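You operate a simulated robot arm through the tools that you are given. There is no shell and no other tool. Be economical: measure what you need, move in short steps, check, and stop when the job is done.

Carry out the task below with a simulated robot arm. There is one attempt and no reset: what you move stays moved.

## Task
Wipe the magnet bar clean in the wiper ring and fit it back.
Fine: swing the latch fully shut over it again.

Only the result counts: the job must be done as asked and must still hold three seconds after the hand-in. Knocking over, shifting, dropping, spilling or breaking anything else fails it.

## Robot
A 6-joint arm with a two-finger parallel gripper, fixed in place. Base frame: the origin is at the foot of the arm, x ahead of it, y to its left, z up. Readings come in m, degrees, newtons and seconds.
Its first joint turns from -66.0 to 66.0 degrees. Payload 2.7 kg.
The tool frame sits at the grasp point between the pads (the TCP): z along the fingers, y along the line on which they close. The tips reach 0.023 m beyond it. The gripper opens to 0.094 m. The fingers are 0.038 m wide and 0.01 m thick; the gripper's body (0.054 by 0.096 m) begins 0.039 m behind the TCP.
Orientation is told as [roll, pitch, yaw] about the base's x, y, z axes, in that order, counted from this pose: with the fingers straight down and closing along the base's y, the tool's x points along the base's -x, its y along +y and its z along -z.

## Interface
- The arm moves only by the tool nudge_tool. Its argument "plan" is one flat list of numbers, 7 for each row, row after row: the shift along the tool's x, y, z in m, then the turn, a rotation vector about the tool's x, y, z in degrees, then the opening, from 0 (shut) to 1 (fully open). In form: [x, y, z, ax, ay, az, jaw, x, y, z, ax, ay, az, jaw, ...]. A call has 1 to 20 rows; each row is the pose to reach, as a shift and turn from the pose commanded when the call began, along the tool's axes at that moment. Each row takes 0.2 s and may step no farther than 0.05 m and 8.6 degrees from the row before; otherwise, or with a gripper value out of range, the whole call is refused. Where a pose cannot be reached the arm comes as near as it can. A force on the tool above 40 N (or 10 N above the force at the start of the call, whichever is more), or a blocked arm, ends the call early, and 0.2 s more pass. The fingers move at their own pace (about 0.045 m/s each) and stop on an object; they squeeze with about 35 N. The grip force told is the motor's: it shows also when the fingers shut on nothing. Time passes only in rows, and 0.2 s behind the last, so rows that repeat a pose let the fingers close. It gives the time, the measured TCP pose, the force on the tool (base axes), the opening and the grip force at its end, in the units of the frame above (readings bear some noise).
- Cameras (640 x 400 px; columns grow to the right, rows downward): "scene" is fixed at [0.0884, -0.4426, 1.4025]; the picture's right is [0.64, -0.77, 0.00], its down [-0.47, -0.39, -0.79] and it looks along [0.61, 0.51, -0.61] (base axes); focal length 238 px, centre (320, 200). "wrist" rides on the gripper at [0.086, 0.016, -0.075] in the tool frame; the picture's right is [-0.18, 0.98, 0.00], its down [-0.58, -0.11, -0.81] and it looks along [-0.79, -0.15, 0.59] (tool axes); focal length 243 px, centre (320, 200). There is no depth. A picture from a camera that has moved, and an enlarged one, comes with that camera's place and axes in the base frame and with its lens.
- get_image(camera): a new picture of that camera. It takes no simulated time.
- zoom(camera, box): a new picture of the part [left, top, right, bottom] of that camera's present view, enlarged. It takes no simulated time.
- finish_job(): hands the job in; it is judged then, once.

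Work in short steps. Places have to be worked out from the pictures, the camera data and where the tool is seen: move nearer, look again, correct. Check each grasp and each placing, and mend what went wrong. You have 120 turns and 76 pictures in all, those below and enlarged ones among them. Open the gripper and draw the arm clear of the work before you hand the job in, unless the task says otherwise; then end with one line.

The tools are called as name(argument=value, ...) on one line, values as JSON. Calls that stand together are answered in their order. nudge_tool: Moves the arm, as the interface text tells. Its arguments: {"type":"object","properties":{"plan":{"type":"array"}},"required":["plan"]} The other tools are called the same way: get_image (camera) takes a picture; zoom (camera, box) takes an enlarged picture of a part of a camera's view; finish_job () hands the job in.

At the start:

```text
clock: 0.0
eef_pos: [0.3231, 0.0587, 1.2123]
tool_rot: [0.1, -0.1, 0.1]
contact_force: [0.1, 0.2, -0.1]
finger_gap: 0.094
grip_force: 0.0
```

scene: 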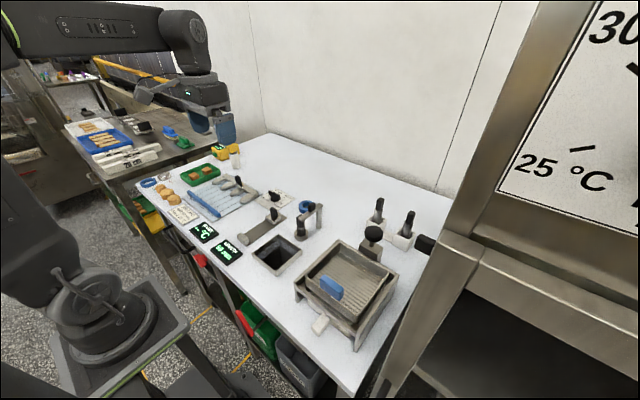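
wrist: 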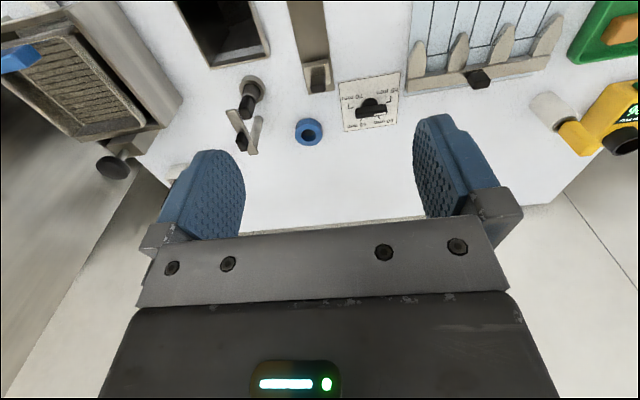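

I'll first zoom into the scene to identify the magnet bar, wiper ring and latch.

zoom(camera="scene", box=[220, 180, 440, 360])

zoom(camera="scene", box=[130, 130, 330, 270])

zoom(camera="wrist", box=[0, 0, 320, 200])

```text
2.22 times, centred on (330, 270) of scene
camera zoom: at [0.0884, -0.4426, 1.4025], right [0.64, -0.77, 0.0], down [-0.47, -0.39, -0.79], along [0.61, 0.51, -0.61], focal length 529 px, centre (298, 44)
```

zoom: 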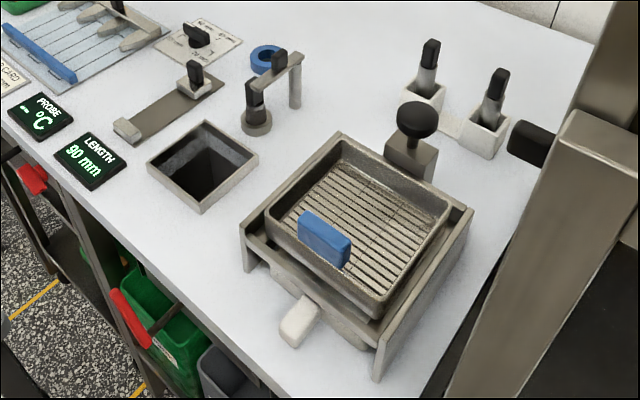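

```text
2.86 times, centred on (230, 200) of scene
camera zoom: at [0.0884, -0.4426, 1.4025], right [0.64, -0.77, 0.0], down [-0.47, -0.39, -0.79], along [0.61, 0.51, -0.61], focal length 680 px, centre (577, 200)
```

zoom: 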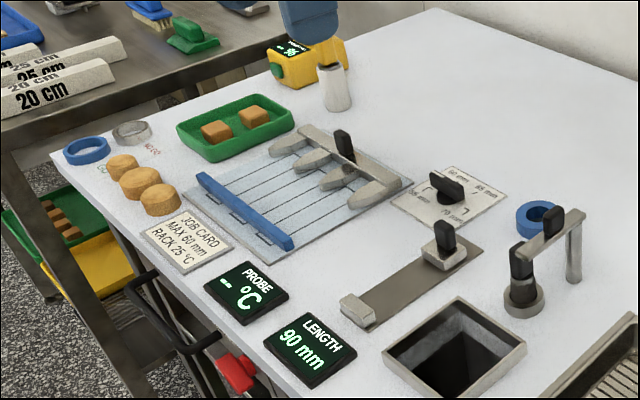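

```text
2.00 times, centred on (160, 100) of wrist
camera zoom: at [0.2388, 0.0739, 1.2871], right [0.18, 0.98, 0.0], down [0.58, -0.11, 0.81], along [0.79, -0.15, -0.59], focal length 485 px, centre (640, 400)
```

zoom: 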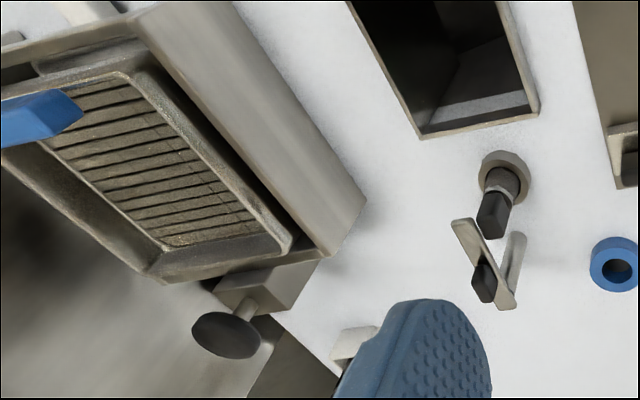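

The likely cast: the small cup holding a black-handled bar, with a bridge latch beside it, and the blue ring nearby. I move lower and nearer to look.

nudge_tool(plan=[-0.005, -0.02, 0.04, 0, 0, 0, 1, -0.01, -0.04, 0.08, 0, 0, 0, 1, -0.015, -0.06, 0.12, 0, 0, 0, 1, -0.02, -0.075, 0.16, 0, 0, 0, 1, -0.02, -0.08, 0.18, 0, 0, 0, 1])

get_image(camera="wrist")

zoom(camera="scene", box=[260, 180, 360, 260])

```text
clock: 1.2
eef_pos: [0.342, -0.0224, 1.0308]
tool_rot: [0.1, 0.0, 0.1]
contact_force: [-0.5, 0.3, -0.7]
finger_gap: 0.0939
grip_force: 0.2
```

```text
70 pictures are left
camera wrist: at [0.2574, -0.0067, 1.1072], right [0.18, 0.98, 0.0], down [0.58, -0.11, 0.81], along [0.79, -0.15, -0.59], focal length 243 px, centre (320, 200)
```

wrist: 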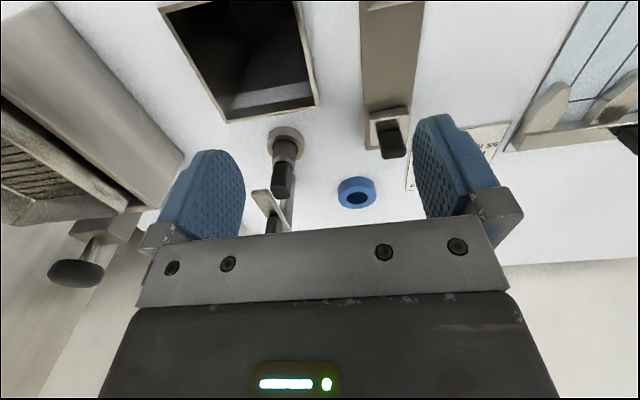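

```text
5.00 times, centred on (310, 220) of scene
camera zoom: at [0.0884, -0.4426, 1.4025], right [0.64, -0.77, 0.0], down [-0.47, -0.39, -0.79], along [0.61, 0.51, -0.61], focal length 1190 px, centre (370, 100)
```

zoom: 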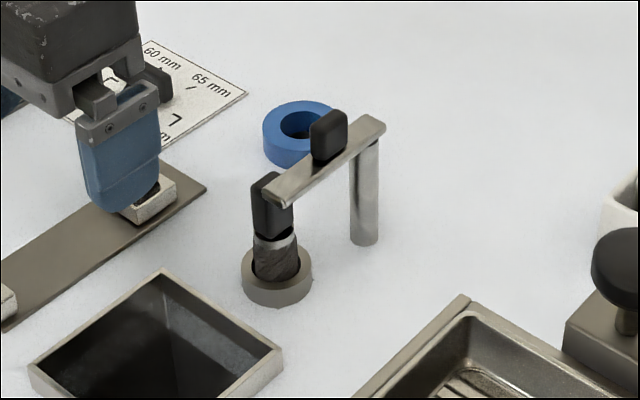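

The two cameras disagree by about 2-3 cm, so I check the whole scene view against the known tool pose.

get_image(camera="scene")

zoom(camera="wrist", box=[220, 80, 420, 240])

```text
68 pictures are left
```

scene: 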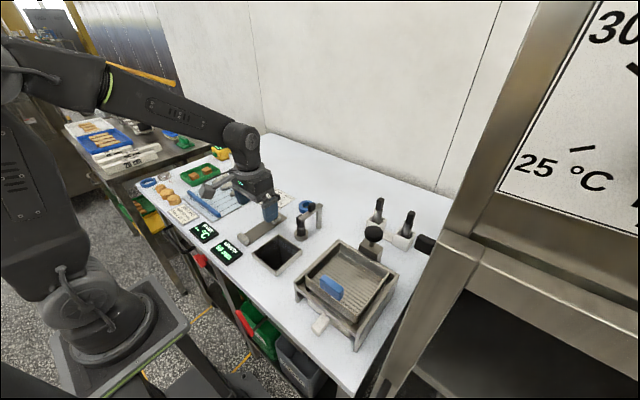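

```text
2.50 times, centred on (320, 160) of wrist
camera zoom: at [0.2574, -0.0067, 1.1072], right [0.18, 0.98, 0.0], down [0.58, -0.11, 0.81], along [0.79, -0.15, -0.59], focal length 606 px, centre (320, 300)
```

zoom: 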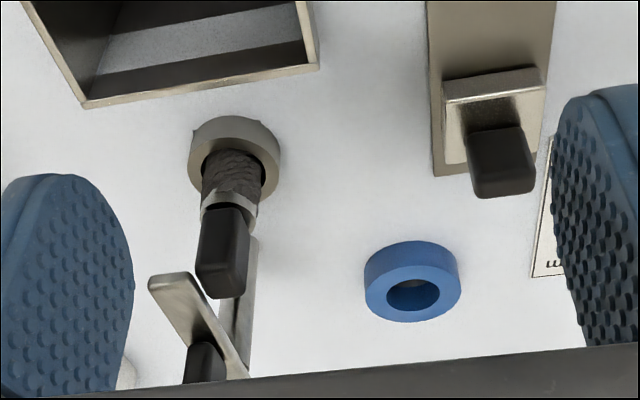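

Triangulating puts the table nearer z≈0.885 around the cup, the bar at about (0.433,-0.081) and the latch arm just beside it. I tilt the camera to look nearly straight down at the latch.

nudge_tool(plan=[-0.008, -0.009, -0.013, 0, 7.5, 0, 1, -0.016, -0.018, -0.026, 0, 15, 0, 1, -0.024, -0.027, -0.04, 0, 22.5, 0, 1, -0.031, -0.037, -0.052, 0, 30, 0, 1, -0.031, -0.037, -0.052, 0, 30, 0, 1])

get_image(camera="wrist")

```text
clock: 2.4
eef_pos: [0.3738, -0.0585, 1.0813]
tool_rot: [0.1, 30.1, 0.2]
contact_force: [0.4, -0.7, 0.4]
finger_gap: 0.094
grip_force: 0.0
```

```text
66 pictures are left
camera wrist: at [0.3383, -0.042, 1.1911], right [0.16, 0.98, -0.09], down [0.91, -0.11, 0.41], along [0.39, -0.15, -0.91], focal length 243 px, centre (320, 200)
```

wrist: 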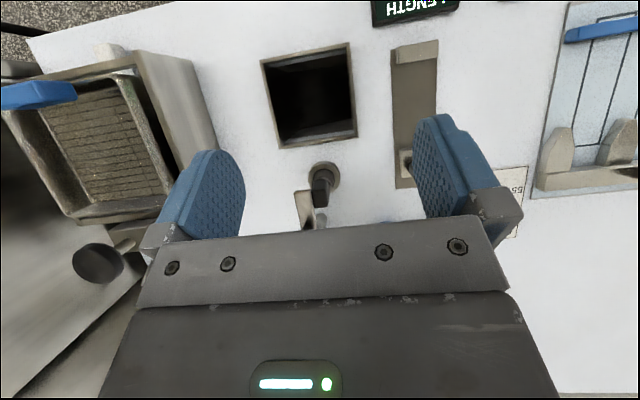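

The pivot is hidden behind the hand; I shift forward to bring the latch into the clear part of the view.

nudge_tool(plan=[-0.035, 0.0, -0.02, 0, 0, 0, 1, -0.065, 0.0, -0.0375, 0, 0, 0, 1, -0.065, 0.0, -0.0375, 0, 0, 0, 1])

zoom(camera="wrist", box=[240, 80, 420, 220])

```text
clock: 3.2
eef_pos: [0.4519, -0.0569, 1.0832]
tool_rot: [0.1, 30.1, 0.2]
contact_force: [-0.3, -0.1, 0.2]
finger_gap: 0.0939
grip_force: 0.1
```

```text
2.86 times, centred on (330, 150) of wrist
camera zoom: at [0.4141, -0.0408, 1.1925], right [0.16, 0.98, -0.09], down [0.91, -0.11, 0.41], along [0.39, -0.15, -0.91], focal length 693 px, centre (291, 343)
```

zoom: 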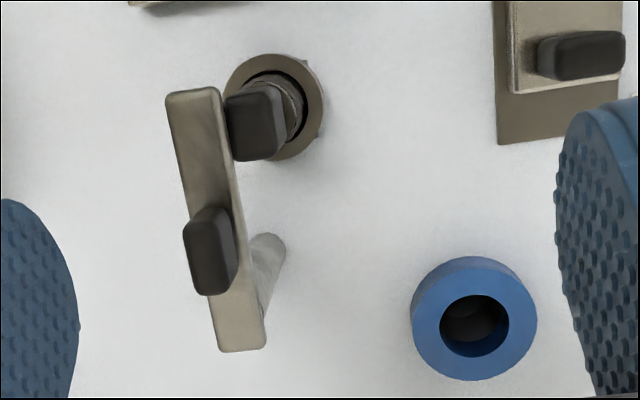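

The latch arm (pivot ≈(0.498,-0.0945), arm along -x at z≈0.97) overlaps the edge of the bar's handle (≈(0.436,-0.080), top ≈0.965). I'll bring the tool upright with shut fingers above the +y side of the latch knob, to push it open toward -y.

nudge_tool(plan=[-0.006, -0.001, 0.003, 0, -7.5, 0, 0.5, -0.011, -0.003, 0.007, 0, -15, 0, 0.2, -0.017, -0.004, 0.01, 0, -22.5, 0, 0, -0.0228, -0.0055, 0.0134, 0, -30, 0, 0, -0.0228, -0.0055, 0.0134, 0, -30, 0, 0, -0.0228, -0.0055, 0.0134, 0, -30, 0, 0])

zoom(camera="scene", box=[260, 170, 360, 250])

get_image(camera="wrist")

```text
clock: 4.6
eef_pos: [0.4627, -0.0635, 1.0606]
tool_rot: [0.1, -0.1, 0.1]
contact_force: [-0.1, 0.5, -1.1]
finger_gap: 0.0002
grip_force: 30.8
```

```text
5.00 times, centred on (310, 210) of scene
camera zoom: at [0.0884, -0.4426, 1.4025], right [0.64, -0.77, 0.0], down [-0.47, -0.39, -0.79], along [0.61, 0.51, -0.61], focal length 1190 px, centre (370, 150)
```

zoom: 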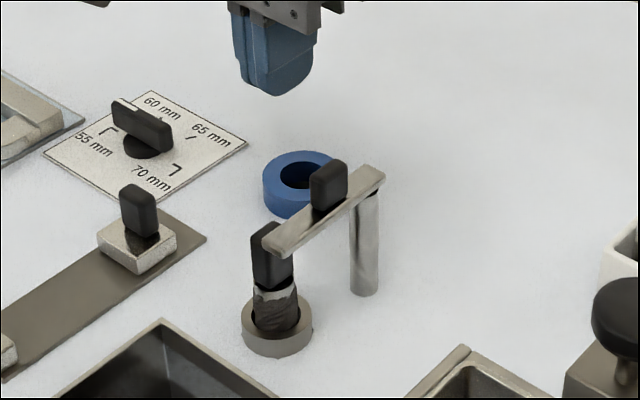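

```text
63 pictures are left
camera wrist: at [0.3784, -0.0481, 1.1364], right [0.18, 0.98, 0.0], down [0.58, -0.11, 0.81], along [0.79, -0.15, -0.59], focal length 243 px, centre (320, 200)
```

wrist: 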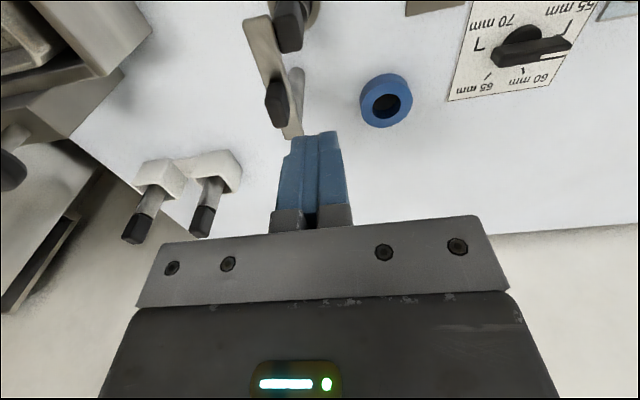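

The tip position in view matches the readings. I descend beside the knob (tips to ≈0.982, above arm and handle).

nudge_tool(plan=[-0.002, 0.003, 0.03, 0, 0, 0, 0, -0.002, 0.003, 0.0555, 0, 0, 0, 0, -0.002, 0.003, 0.0555, 0, 0, 0, 0])

zoom(camera="scene", box=[260, 170, 360, 250])

```text
clock: 5.4
eef_pos: [0.4645, -0.0596, 1.002]
tool_rot: [0.1, 0.0, 0.1]
contact_force: [-0.1, 0.1, -0.3]
finger_gap: 0.0
grip_force: 35.2
```

```text
5.00 times, centred on (310, 210) of scene
camera zoom: at [0.0884, -0.4426, 1.4025], right [0.64, -0.77, 0.0], down [-0.47, -0.39, -0.79], along [0.61, 0.51, -0.61], focal length 1190 px, centre (370, 150)
```

zoom: 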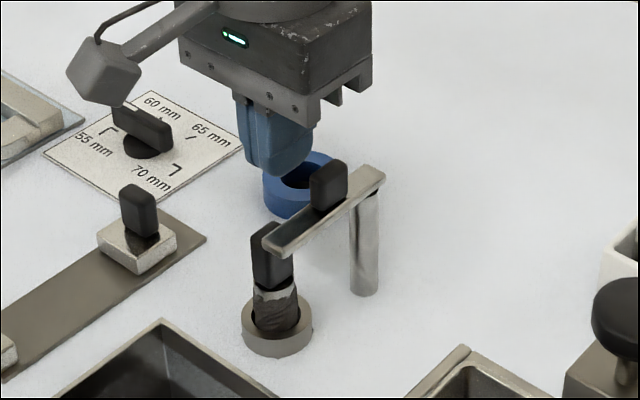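

Now push the knob toward -y along the arc, first 24°.

nudge_tool(plan=[0, -0.01, 0, 0, 0, 0, 0, 0, -0.018, 0, 0, 0, 0, 0, 0.0015, -0.0227, 0, 0, 0, -8, 0, 0.0029, -0.0277, 0, 0, 0, -16, 0, 0.0036, -0.0328, 0, 0, 0, -24, 0, 0.0036, -0.0328, 0, 0, 0, -24, 0])

zoom(camera="scene", box=[260, 170, 360, 250])

```text
clock: 6.8
eef_pos: [0.4618, -0.0943, 1.0026]
tool_rot: [0.1, 0.1, 24.2]
contact_force: [-0.8, 0.8, 1.2]
finger_gap: 0.0001
grip_force: 35.1
```

```text
5.00 times, centred on (310, 210) of scene
camera zoom: at [0.0883, -0.4426, 1.4026], right [0.64, -0.77, 0.0], down [-0.47, -0.39, -0.79], along [0.61, 0.51, -0.61], focal length 1190 px, centre (370, 150)
```

zoom: 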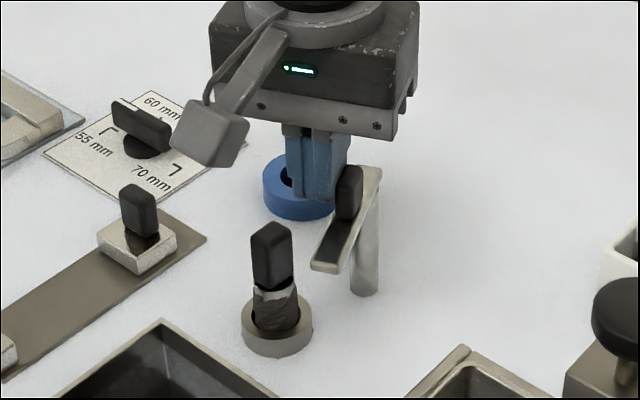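

The latch swings freely. I continue along the arc to about 85° open.

nudge_tool(plan=[0.002, -0.0048, 0, 0, 0, -8, 0, 0.0034, -0.0098, 0, 0, 0, -16, 0, 0.004, -0.0149, 0, 0, 0, -24, 0, 0.0039, -0.0201, 0, 0, 0, -32, 0, 0.0031, -0.0252, 0, 0, 0, -40, 0, 0.0017, -0.0301, 0, 0, 0, -48, 0, -0.0005, -0.0348, 0, 0, 0, -56, 0, -0.0033, -0.0392, 0, 0, 0, -64, 0, -0.0033, -0.0392, 0, 0, 0, -64, 0])

zoom(camera="scene", box=[260, 170, 360, 250])

```text
clock: 8.8
eef_pos: [0.4803, -0.1288, 1.0035]
tool_rot: [0.0, -0.2, 88.3]
contact_force: [0.4, 0.1, 0.2]
finger_gap: 0.0003
grip_force: 34.9
```

```text
5.00 times, centred on (310, 210) of scene
camera zoom: at [0.0884, -0.4426, 1.4025], right [0.64, -0.77, 0.0], down [-0.47, -0.39, -0.79], along [0.61, 0.51, -0.61], focal length 1190 px, centre (370, 150)
```

zoom: 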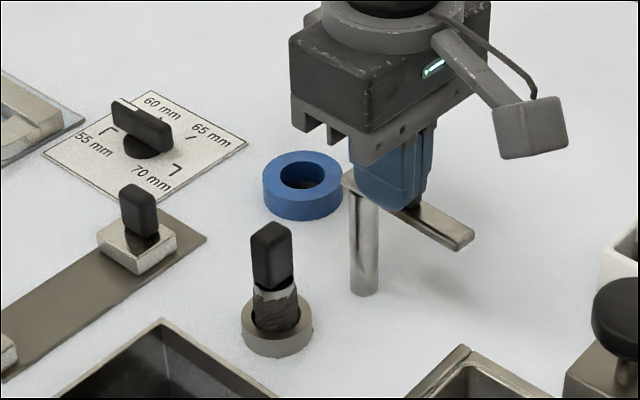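

The latch is open. I lift, turn back to yaw 0 and go above/behind the bar for a look at its handle's orientation.

nudge_tool(plan=[0, 0, -0.04, 0, 0, 0, 0, 0, 0, -0.08, 0, 0, 0, 0, -0.005, 0.008, -0.08, 0, 0, 8, 0.3, -0.01, 0.016, -0.08, 0, 0, 16, 0.6, -0.015, 0.024, -0.08, 0, 0, 24, 1, -0.02, 0.032, -0.08, 0, 0, 32, 1, -0.025, 0.04, -0.08, 0, 0, 40, 1, -0.03, 0.045, -0.08, 0, 0, 48, 1, -0.035, 0.05, -0.08, 0, 0, 56, 1, -0.04, 0.055, -0.08, 0, 0, 64, 1, -0.0475, 0.06, -0.08, 0, 0, 72, 1, -0.0475, 0.065, -0.08, 0, 0, 80, 1, -0.0475, 0.07, -0.08, 0, 0, 88, 1, -0.0475, 0.07, -0.08, 0, 0, 88, 1])

zoom(camera="wrist", box=[220, 60, 420, 220])

```text
clock: 11.8
eef_pos: [0.4122, -0.0775, 1.0844]
tool_rot: [0.1, 0.0, 0.1]
contact_force: [-0.6, 0.4, 0.2]
finger_gap: 0.0938
grip_force: 0.0
```

```text
2.50 times, centred on (320, 140) of wrist
camera zoom: at [0.327, -0.0614, 1.16], right [0.18, 0.98, 0.0], down [0.58, -0.11, 0.81], along [0.79, -0.15, -0.59], focal length 606 px, centre (320, 350)
```

zoom: 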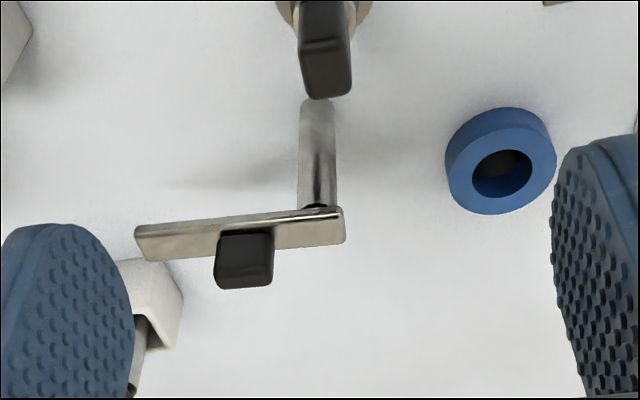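

Handle at ≈(0.434,-0.079), roughly aligned with the base axes; wiper ring at ≈(0.536,-0.007). I go down to straddle the handle, first stopping 30 mm higher to check.

nudge_tool(plan=[-0.022, -0.0025, 0.04, 0, 0, 0, 0.6, -0.022, -0.0025, 0.08, 0, 0, 0, 0.6, -0.022, -0.0025, 0.1, 0, 0, 0, 0.6, -0.022, -0.0025, 0.1, 0, 0, 0, 0.6])

zoom(camera="scene", box=[250, 170, 350, 250])

zoom(camera="wrist", box=[200, 60, 440, 240])

```text
clock: 12.8
eef_pos: [0.4332, -0.0798, 0.9856]
tool_rot: [0.0, 0.0, 0.0]
contact_force: [0.5, 0.0, 0.8]
finger_gap: 0.0563
grip_force: 0.1
```

```text
5.00 times, centred on (300, 210) of scene
camera zoom: at [0.0884, -0.4426, 1.4025], right [0.64, -0.77, 0.0], down [-0.47, -0.39, -0.79], along [0.61, 0.51, -0.61], focal length 1190 px, centre (420, 150)
```

zoom: 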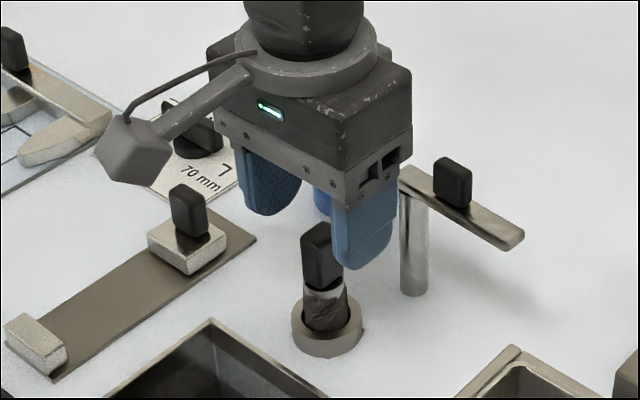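

```text
2.22 times, centred on (320, 150) of wrist
camera zoom: at [0.3482, -0.0645, 1.0602], right [0.18, 0.98, 0.0], down [0.58, -0.11, 0.81], along [0.79, -0.15, -0.59], focal length 539 px, centre (320, 311)
```

zoom: 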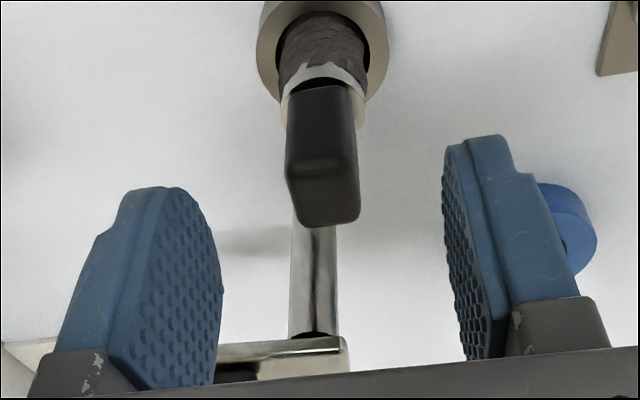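

Centred well. Descend to TCP ≈0.952 and close on the handle.

nudge_tool(plan=[0.001, 0.001, 0.018, 0, 0, 0, 0.6, 0.001, 0.001, 0.0335, 0, 0, 0, 0.6, 0.001, 0.001, 0.0335, 0, 0, 0, 0.3, 0.001, 0.001, 0.0335, 0, 0, 0, 0, 0.001, 0.001, 0.0335, 0, 0, 0, 0, 0.001, 0.001, 0.0335, 0, 0, 0, 0])

zoom(camera="scene", box=[250, 170, 350, 250])

zoom(camera="wrist", box=[200, 60, 440, 240])

```text
clock: 14.2
eef_pos: [0.4334, -0.079, 0.9518]
tool_rot: [0.0, 0.0, 0.2]
contact_force: [0.6, 0.4, 0.9]
finger_gap: 0.0164
grip_force: 35.2
```

```text
5.00 times, centred on (300, 210) of scene
camera zoom: at [0.0884, -0.4426, 1.4025], right [0.64, -0.77, 0.0], down [-0.47, -0.39, -0.79], along [0.61, 0.51, -0.61], focal length 1190 px, centre (420, 150)
```

zoom: 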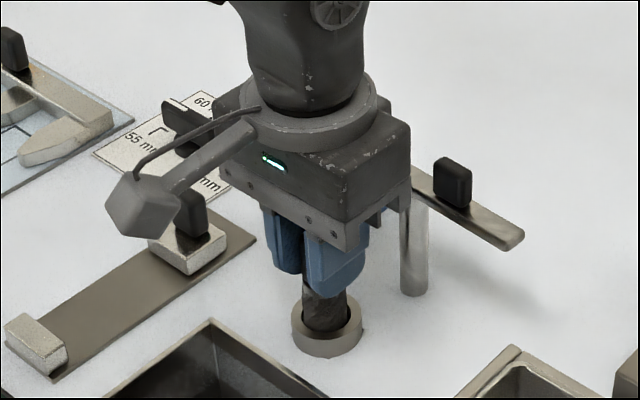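

```text
2.22 times, centred on (320, 150) of wrist
camera zoom: at [0.3484, -0.0632, 1.0265], right [0.18, 0.98, 0.0], down [0.58, -0.11, 0.81], along [0.79, -0.15, -0.59], focal length 539 px, centre (320, 311)
```

zoom: 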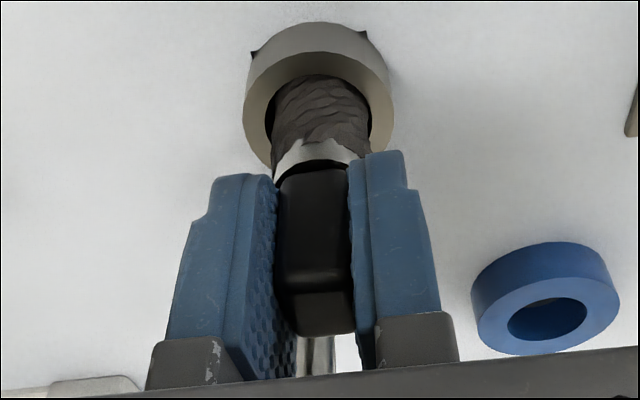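

Gripped (16.4 mm). Seated reference pose: (0.4334,-0.0790,0.9518). Lift straight up gently.

nudge_tool(plan=[0, 0, -0.01, 0, 0, 0, 0, 0, 0, -0.03, 0, 0, 0, 0, 0, 0, -0.05, 0, 0, 0, 0, 0, 0, -0.05, 0, 0, 0, 0])

zoom(camera="scene", box=[250, 170, 350, 250])

```text
clock: 15.2
eef_pos: [0.4336, -0.0806, 1.001]
tool_rot: [0.1, 0.1, 0.1]
contact_force: [0.1, -0.3, -1.5]
finger_gap: 0.0165
grip_force: 34.6
```

```text
5.00 times, centred on (300, 210) of scene
camera zoom: at [0.0884, -0.4426, 1.4025], right [0.64, -0.77, 0.0], down [-0.47, -0.39, -0.79], along [0.61, 0.51, -0.61], focal length 1190 px, centre (420, 150)
```

zoom: 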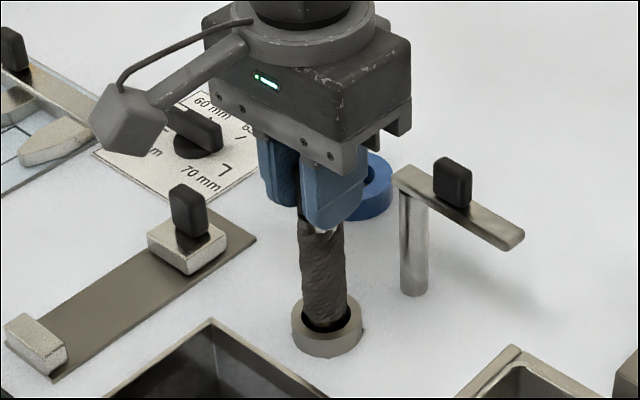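

Rising cleanly; the bar is longer. Continue lifting.

nudge_tool(plan=[0, 0, -0.025, 0, 0, 0, 0, 0, 0, -0.05, 0, 0, 0, 0, 0, 0, -0.075, 0, 0, 0, 0, 0, 0, -0.075, 0, 0, 0, 0])

zoom(camera="scene", box=[240, 150, 360, 246])

get_image(camera="wrist")

```text
clock: 16.2
eef_pos: [0.4319, -0.0798, 1.0759]
tool_rot: [0.0, -0.1, 0.1]
contact_force: [0.1, -0.3, -2.2]
finger_gap: 0.0168
grip_force: 34.8
```

```text
4.17 times, centred on (300, 198) of scene
camera zoom: at [0.0884, -0.4426, 1.4025], right [0.64, -0.77, 0.0], down [-0.47, -0.39, -0.79], along [0.61, 0.51, -0.61], focal length 992 px, centre (403, 208)
```

zoom: 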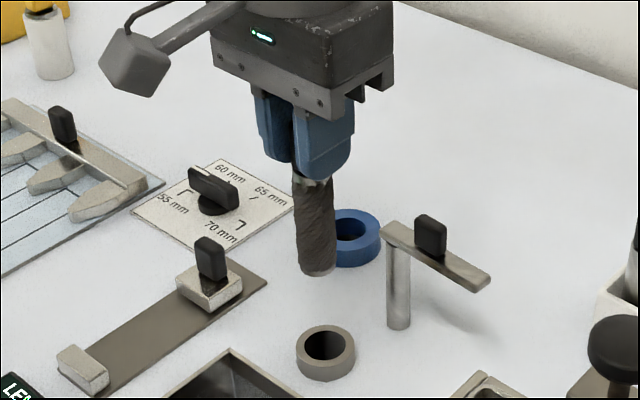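

```text
52 pictures are left
camera wrist: at [0.347, -0.0636, 1.1519], right [0.18, 0.98, 0.0], down [0.58, -0.11, 0.81], along [0.79, -0.15, -0.59], focal length 243 px, centre (320, 200)
```

wrist: 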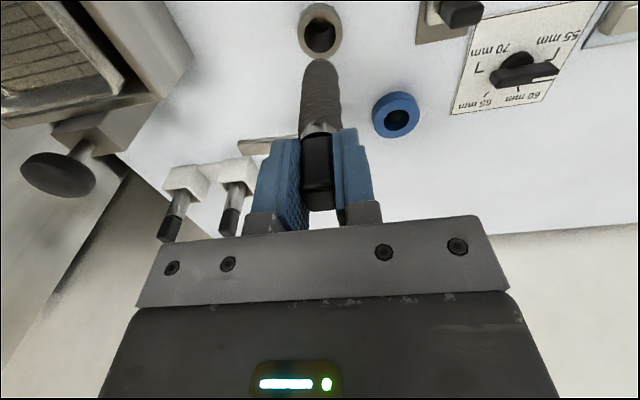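

The bar is out; its bottom is ≈0.107 below the TCP. Carry it over toward the ring (+y first, then +x).

nudge_tool(plan=[0, 0.035, 0, 0, 0, 0, 0, -0.02, 0.065, 0, 0, 0, 0, 0, -0.055, 0.073, 0, 0, 0, 0, 0, -0.09, 0.073, 0, 0, 0, 0, 0, -0.103, 0.073, 0, 0, 0, 0, 0, -0.103, 0.073, 0, 0, 0, 0, 0])

zoom(camera="scene", box=[260, 150, 360, 230])

zoom(camera="wrist", box=[200, 0, 440, 160])

```text
clock: 17.6
eef_pos: [0.5344, -0.0087, 1.0762]
tool_rot: [0.0, -0.1, 0.1]
contact_force: [0.2, -0.5, -2.3]
finger_gap: 0.0168
grip_force: 35.3
```

```text
5.00 times, centred on (310, 190) of scene
camera zoom: at [0.0884, -0.4426, 1.4025], right [0.64, -0.77, 0.0], down [-0.47, -0.39, -0.79], along [0.61, 0.51, -0.61], focal length 1190 px, centre (370, 250)
```

zoom: 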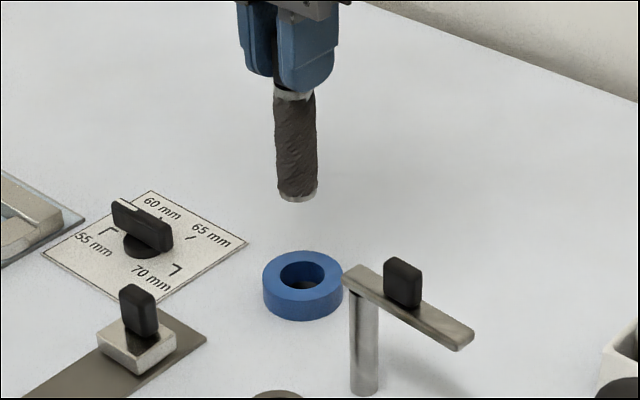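

```text
2.50 times, centred on (320, 80) of wrist
camera zoom: at [0.4496, 0.0082, 1.1507], right [0.18, 0.98, 0.0], down [0.58, -0.11, 0.81], along [0.79, -0.15, -0.59], focal length 606 px, centre (320, 500)
```

zoom: 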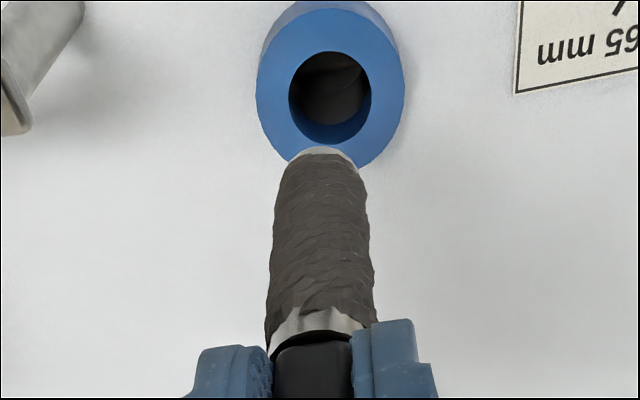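

Ring hole centre estimates average (0.5375,-0.006); the bar axis is ≈(0.536,-0.008). Shift slightly and lower until the bar bottom is ≈1 cm above the ring.

nudge_tool(plan=[-0.002, 0.002, 0.02, 0, 0, 0, 0, -0.002, 0.002, 0.048, 0, 0, 0, 0, -0.002, 0.002, 0.048, 0, 0, 0, 0])

zoom(camera="scene", box=[280, 180, 330, 220])

zoom(camera="wrist", box=[200, 0, 440, 160])

```text
clock: 18.4
eef_pos: [0.5372, -0.0065, 1.0276]
tool_rot: [0.1, 0.0, 0.1]
contact_force: [0.1, -0.4, -2.5]
finger_gap: 0.0171
grip_force: 35.4
```

```text
10.00 times, centred on (305, 200) of scene
camera zoom: at [0.0884, -0.4426, 1.4025], right [0.64, -0.77, 0.0], down [-0.47, -0.39, -0.79], along [0.61, 0.51, -0.61], focal length 2380 px, centre (470, 200)
```

zoom: 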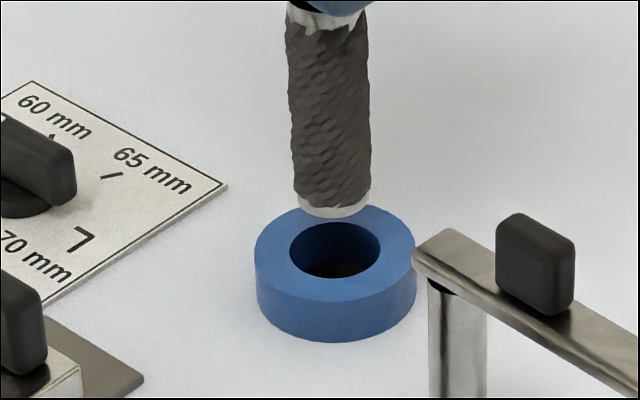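

```text
2.50 times, centred on (320, 80) of wrist
camera zoom: at [0.4522, 0.0098, 1.1032], right [0.18, 0.98, 0.0], down [0.58, -0.11, 0.81], along [0.79, -0.15, -0.59], focal length 606 px, centre (320, 500)
```

zoom: 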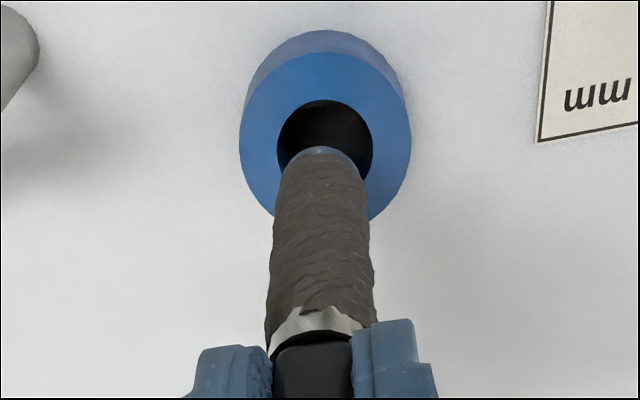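

The bar is nearly aligned; small correction (+1 mm each) and lower to the ring's mouth, watching the force.

nudge_tool(plan=[-0.001, 0.001, 0.006, 0, 0, 0, 0, -0.001, 0.001, 0.014, 0, 0, 0, 0, -0.001, 0.001, 0.014, 0, 0, 0, 0])

zoom(camera="scene", box=[280, 180, 330, 220])

zoom(camera="wrist", box=[260, 10, 380, 90])

```text
clock: 19.2
eef_pos: [0.5388, -0.0047, 1.0138]
tool_rot: [0.1, 0.0, 0.1]
contact_force: [-0.1, -0.6, -2.1]
finger_gap: 0.0169
grip_force: 34.9
```

```text
10.00 times, centred on (305, 200) of scene
camera zoom: at [0.0884, -0.4426, 1.4025], right [0.64, -0.77, 0.0], down [-0.47, -0.39, -0.79], along [0.61, 0.51, -0.61], focal length 2380 px, centre (470, 200)
```

zoom: 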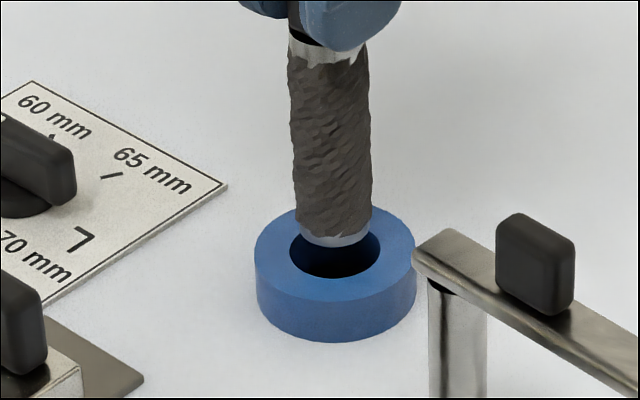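

```text
5.00 times, centred on (320, 50) of wrist
camera zoom: at [0.4538, 0.0113, 1.0894], right [0.18, 0.98, 0.0], down [0.58, -0.11, 0.81], along [0.79, -0.15, -0.59], focal length 1213 px, centre (320, 950)
```

zoom: 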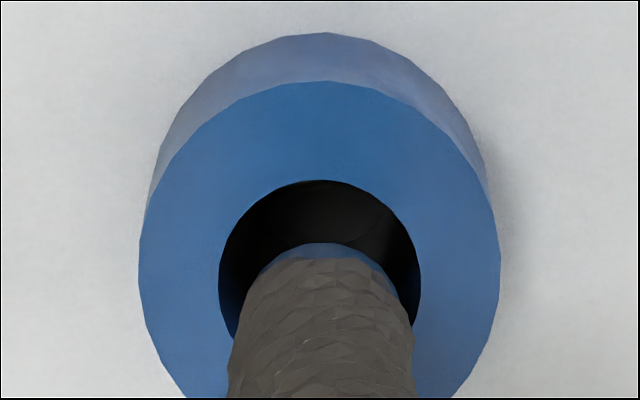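

Both views suggest the hole lies 2–3 mm nearer the base than the bar; correct by (-2.5,-1) mm and look again.

nudge_tool(plan=[0.0025, -0.001, 0.0, 0, 0, 0, 0, 0.0025, -0.001, 0.002, 0, 0, 0, 0])

zoom(camera="scene", box=[290, 188, 320, 212])

zoom(camera="wrist", box=[260, 10, 380, 90])

```text
clock: 19.8
eef_pos: [0.5367, -0.0057, 1.0112]
tool_rot: [0.1, 0.0, 0.1]
contact_force: [0.0, 1.0, -1.7]
finger_gap: 0.0168
grip_force: 35.0
```

```text
16.00 times, centred on (305, 200) of scene
camera zoom: at [0.0884, -0.4426, 1.4025], right [0.64, -0.77, 0.0], down [-0.47, -0.39, -0.79], along [0.61, 0.51, -0.61], focal length 3808 px, centre (560, 200)
```

zoom: 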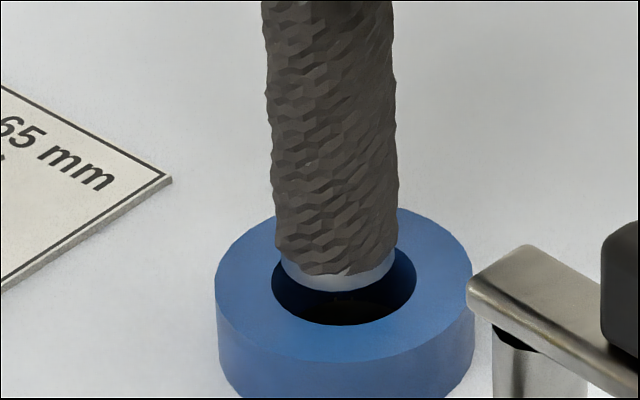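

```text
5.00 times, centred on (320, 50) of wrist
camera zoom: at [0.4509, 0.0103, 1.0875], right [0.18, 0.98, 0.0], down [0.58, -0.11, 0.81], along [0.79, -0.15, -0.59], focal length 1213 px, centre (320, 950)
```

zoom: 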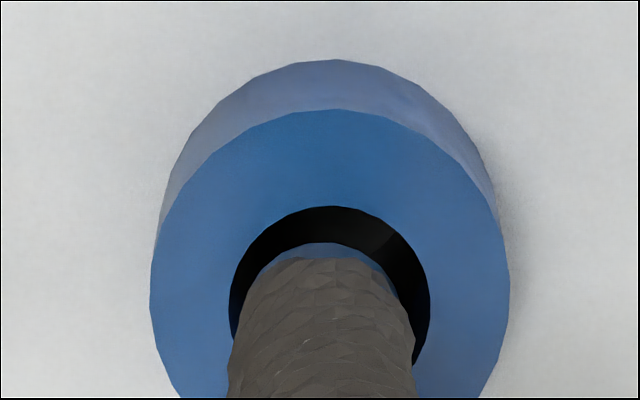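

Column alignment in both views says the earlier position was right (target TCP ≈(0.539,-0.005)), the bar just being still ~7 mm above the ring. Move back and descend gently into the ring.

nudge_tool(plan=[-0.0024, 0.0008, 0.0, 0, 0, 0, 0, -0.0024, 0.0008, 0.005, 0, 0, 0, 0, -0.0024, 0.0008, 0.01, 0, 0, 0, 0, -0.0024, 0.0008, 0.01, 0, 0, 0, 0])

zoom(camera="scene", box=[290, 188, 320, 212])

zoom(camera="wrist", box=[260, 10, 380, 90])

```text
clock: 20.8
eef_pos: [0.5388, -0.0051, 1.0009]
tool_rot: [0.1, 0.0, 0.0]
contact_force: [0.1, 0.1, -3.3]
finger_gap: 0.0165
grip_force: 35.1
```

```text
16.00 times, centred on (305, 200) of scene
camera zoom: at [0.0884, -0.4426, 1.4025], right [0.64, -0.77, 0.0], down [-0.47, -0.39, -0.79], along [0.61, 0.51, -0.61], focal length 3808 px, centre (560, 200)
```

zoom: 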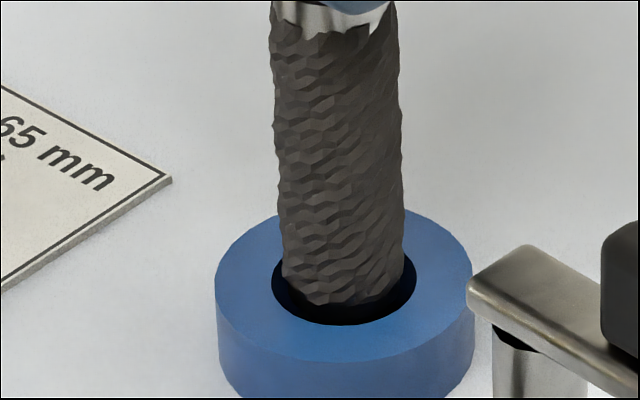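

```text
5.00 times, centred on (320, 50) of wrist
camera zoom: at [0.4538, 0.0116, 1.0772], right [0.18, 0.98, 0.0], down [0.58, -0.11, 0.81], along [0.79, -0.15, -0.59], focal length 1213 px, centre (320, 950)
```

zoom: 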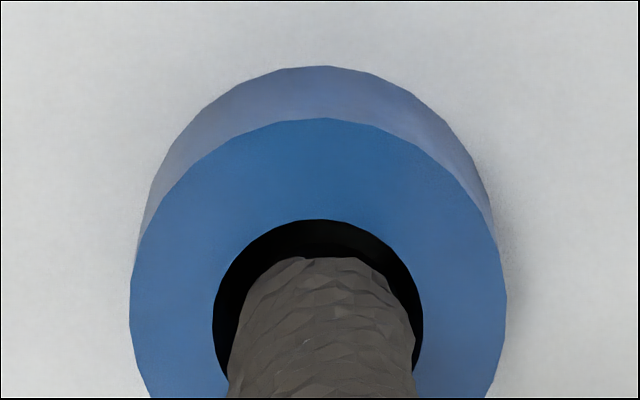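

The bar is inside the ring's mouth, well centred. Continue down in small steps with force checks.

nudge_tool(plan=[0, -0.0004, 0.006, 0, 0, 0, 0, 0, -0.0004, 0.012, 0, 0, 0, 0, 0, -0.0004, 0.018, 0, 0, 0, 0, 0, -0.0004, 0.018, 0, 0, 0, 0])

zoom(camera="scene", box=[280, 180, 330, 220])

```text
clock: 21.8
eef_pos: [0.5395, -0.0049, 0.9832]
tool_rot: [0.2, -0.1, 0.0]
contact_force: [-0.9, -0.7, -2.4]
finger_gap: 0.0169
grip_force: 35.1
```

```text
10.00 times, centred on (305, 200) of scene
camera zoom: at [0.0884, -0.4426, 1.4025], right [0.64, -0.77, 0.0], down [-0.47, -0.39, -0.79], along [0.61, 0.51, -0.61], focal length 2380 px, centre (470, 200)
```

zoom: 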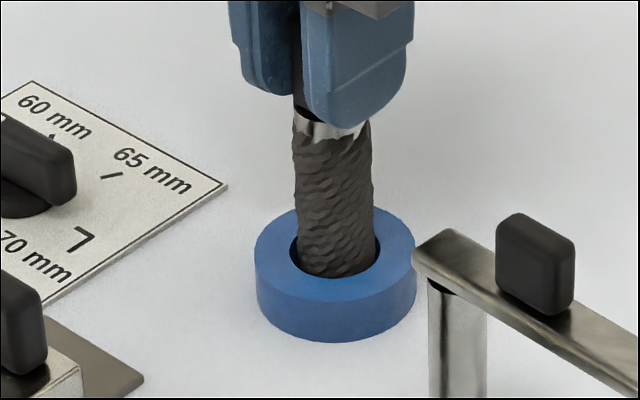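

No resistance. Continue toward TCP ≈0.955.

nudge_tool(plan=[0, 0, 0.007, 0, 0, 0, 0, 0, 0, 0.014, 0, 0, 0, 0, 0, 0, 0.021, 0, 0, 0, 0, 0, 0, 0.027, 0, 0, 0, 0, 0, 0, 0.027, 0, 0, 0, 0])

zoom(camera="scene", box=[280, 180, 330, 220])

```text
clock: 23.0
eef_pos: [0.5381, -0.0039, 0.9565]
tool_rot: [0.0, 0.0, 0.1]
contact_force: [0.5, 0.0, -2.4]
finger_gap: 0.0168
grip_force: 34.3
```

```text
10.00 times, centred on (305, 200) of scene
camera zoom: at [0.0884, -0.4426, 1.4025], right [0.64, -0.77, 0.0], down [-0.47, -0.39, -0.79], along [0.61, 0.51, -0.61], focal length 2380 px, centre (470, 200)
```

zoom: 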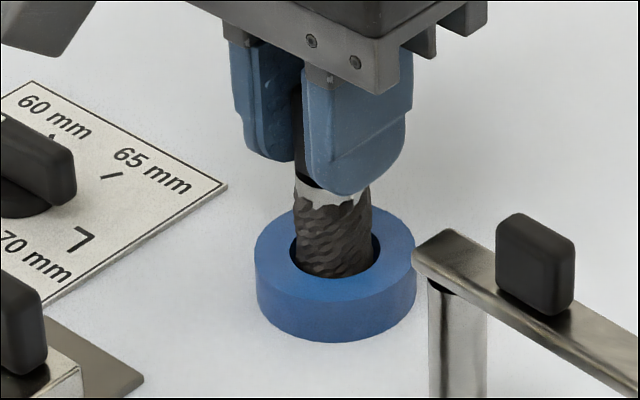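

Still no resistance and ~2 cm of dirty length above the ring. Lower the rest in small steps, leaving the fingertips above the ring.

nudge_tool(plan=[0, 0, 0.005, 0, 0, 0, 0, 0, 0, 0.01, 0, 0, 0, 0, 0, 0, 0.015, 0, 0, 0, 0, 0, 0, 0.015, 0, 0, 0, 0])

zoom(camera="scene", box=[280, 180, 330, 220])

zoom(camera="wrist", box=[220, 20, 420, 160])

```text
clock: 24.0
eef_pos: [0.5391, -0.005, 0.9415]
tool_rot: [0.1, 0.0, 0.2]
contact_force: [-0.2, -0.9, -2.8]
finger_gap: 0.0167
grip_force: 34.9
```

```text
10.00 times, centred on (305, 200) of scene
camera zoom: at [0.0884, -0.4426, 1.4025], right [0.64, -0.77, 0.0], down [-0.47, -0.39, -0.79], along [0.61, 0.51, -0.61], focal length 2380 px, centre (470, 200)
```

zoom: 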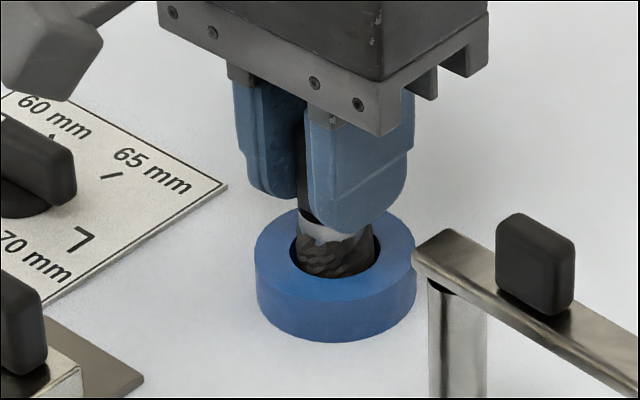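

```text
2.86 times, centred on (320, 90) of wrist
camera zoom: at [0.4539, 0.0117, 1.018], right [0.18, 0.98, 0.0], down [0.58, -0.11, 0.81], along [0.79, -0.15, -0.59], focal length 693 px, centre (320, 514)
```

zoom: 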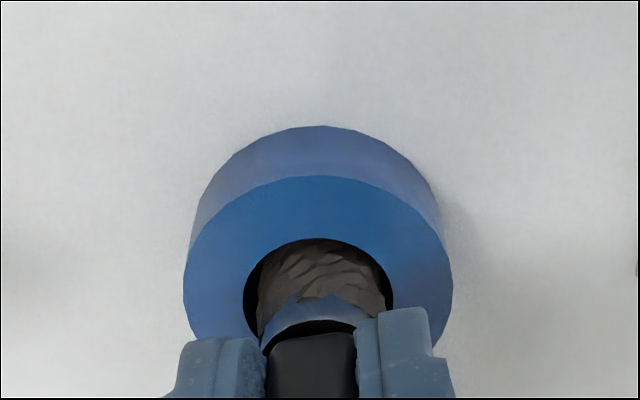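

Tips at ≈0.918, ring top ≈0.90. Lower another ~12 mm so that the dirty length up to the collar enters the ring.

nudge_tool(plan=[0, 0, 0.004, 0, 0, 0, 0, 0, 0, 0.008, 0, 0, 0, 0, 0, 0, 0.012, 0, 0, 0, 0, 0, 0, 0.012, 0, 0, 0, 0])

zoom(camera="scene", box=[280, 180, 330, 220])

zoom(camera="wrist", box=[220, 20, 420, 160])

```text
clock: 25.0
eef_pos: [0.5378, -0.0042, 0.9298]
tool_rot: [0.0, -0.1, 0.0]
contact_force: [0.8, 0.2, -1.6]
finger_gap: 0.0166
grip_force: 35.2
```

```text
10.00 times, centred on (305, 200) of scene
camera zoom: at [0.0884, -0.4426, 1.4025], right [0.64, -0.77, 0.0], down [-0.47, -0.39, -0.79], along [0.61, 0.51, -0.61], focal length 2380 px, centre (470, 200)
```

zoom: 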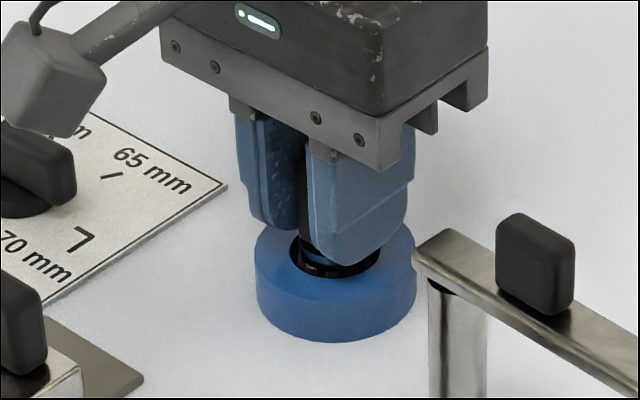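

```text
2.86 times, centred on (320, 90) of wrist
camera zoom: at [0.4532, 0.0112, 1.0056], right [0.18, 0.98, 0.0], down [0.58, -0.11, 0.81], along [0.79, -0.15, -0.59], focal length 693 px, centre (320, 514)
```

zoom: 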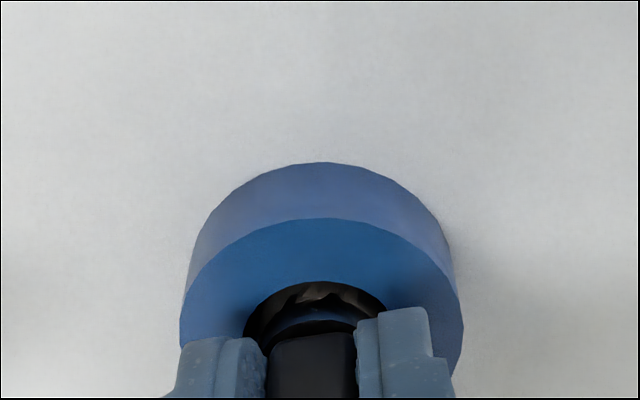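

Collar is now within the ring. Pull the bar back up slowly and inspect.

nudge_tool(plan=[0, 0, -0.01, 0, 0, 0, 0, 0, 0, -0.02, 0, 0, 0, 0, 0, 0, -0.03, 0, 0, 0, 0, 0, 0, -0.04, 0, 0, 0, 0, 0, 0, -0.04, 0, 0, 0, 0])

zoom(camera="scene", box=[280, 180, 330, 220])

```text
clock: 26.2
eef_pos: [0.5393, -0.0037, 0.9698]
tool_rot: [0.1, 0.0, 0.1]
contact_force: [-0.2, -0.1, -1.3]
finger_gap: 0.0167
grip_force: 34.9
```

```text
10.00 times, centred on (305, 200) of scene
camera zoom: at [0.0884, -0.4426, 1.4025], right [0.64, -0.77, 0.0], down [-0.47, -0.39, -0.79], along [0.61, 0.51, -0.61], focal length 2380 px, centre (470, 200)
```

zoom: 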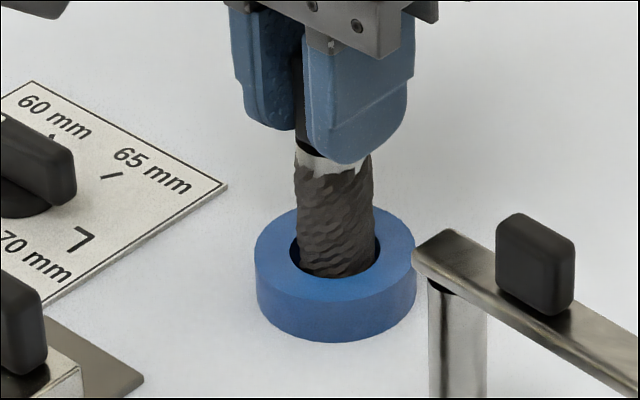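

The dirt is still on at this point; draw fully out to see if the lower part changed.

nudge_tool(plan=[0, 0, -0.015, 0, 0, 0, 0, 0, 0, -0.03, 0, 0, 0, 0, 0, 0, -0.045, 0, 0, 0, 0, 0, 0, -0.055, 0, 0, 0, 0, 0, 0, -0.055, 0, 0, 0, 0])

zoom(camera="scene", box=[280, 170, 330, 210])

```text
clock: 27.4
eef_pos: [0.5388, -0.0034, 1.0241]
tool_rot: [0.1, 0.1, 0.1]
contact_force: [-0.4, 0.4, -2.0]
finger_gap: 0.0167
grip_force: 35.1
```

```text
10.00 times, centred on (305, 190) of scene
camera zoom: at [0.0884, -0.4426, 1.4025], right [0.64, -0.77, 0.0], down [-0.47, -0.39, -0.79], along [0.61, 0.51, -0.61], focal length 2380 px, centre (470, 300)
```

zoom: 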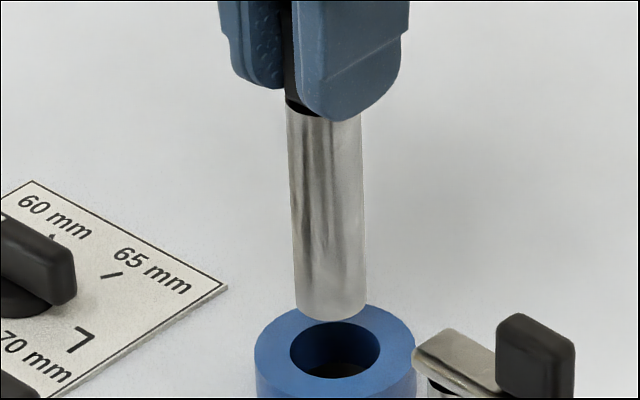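

The bar is clean. Retrace exactly (commanded offsets −0.1059 x, −0.0754 y) back above the cup, and check before insertion.

nudge_tool(plan=[0, 0, -0.03, 0, 0, 0, 0, 0, 0, -0.05, 0, 0, 0, 0, 0.035, -0.005, -0.05, 0, 0, 0, 0, 0.07, -0.01, -0.05, 0, 0, 0, 0, 0.1059, -0.03, -0.05, 0, 0, 0, 0, 0.1059, -0.06, -0.05, 0, 0, 0, 0, 0.1059, -0.0754, -0.05, 0, 0, 0, 0, 0.1059, -0.0754, -0.02, 0, 0, 0, 0, 0.1059, -0.0754, 0.0, 0, 0, 0, 0, 0.1059, -0.0754, 0.0, 0, 0, 0, 0])

zoom(camera="scene", box=[275, 195, 325, 235])

zoom(camera="wrist", box=[260, 10, 380, 90])

```text
clock: 29.6
eef_pos: [0.4323, -0.0801, 1.0242]
tool_rot: [0.1, 0.0, 0.1]
contact_force: [0.1, -0.1, -2.3]
finger_gap: 0.0167
grip_force: 35.0
```

```text
10.00 times, centred on (300, 215) of scene
camera zoom: at [0.0884, -0.4426, 1.4025], right [0.64, -0.77, 0.0], down [-0.47, -0.39, -0.79], along [0.61, 0.51, -0.61], focal length 2380 px, centre (520, 50)
```

zoom: 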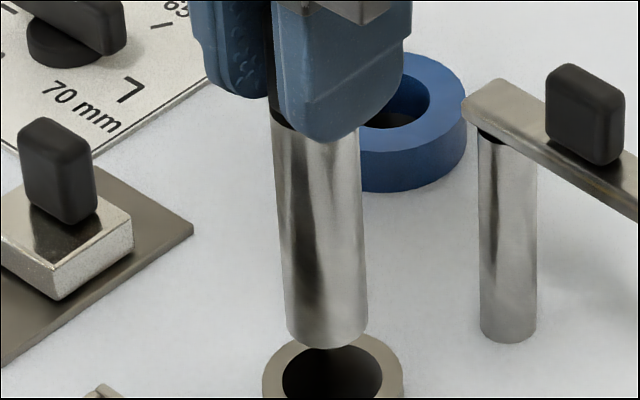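

```text
5.00 times, centred on (320, 50) of wrist
camera zoom: at [0.3475, -0.0642, 1.1008], right [0.18, 0.98, 0.0], down [0.58, -0.11, 0.81], along [0.79, -0.15, -0.59], focal length 1213 px, centre (320, 950)
```

zoom: 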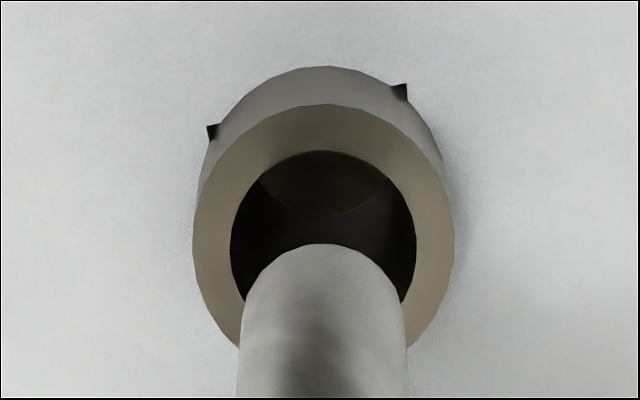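

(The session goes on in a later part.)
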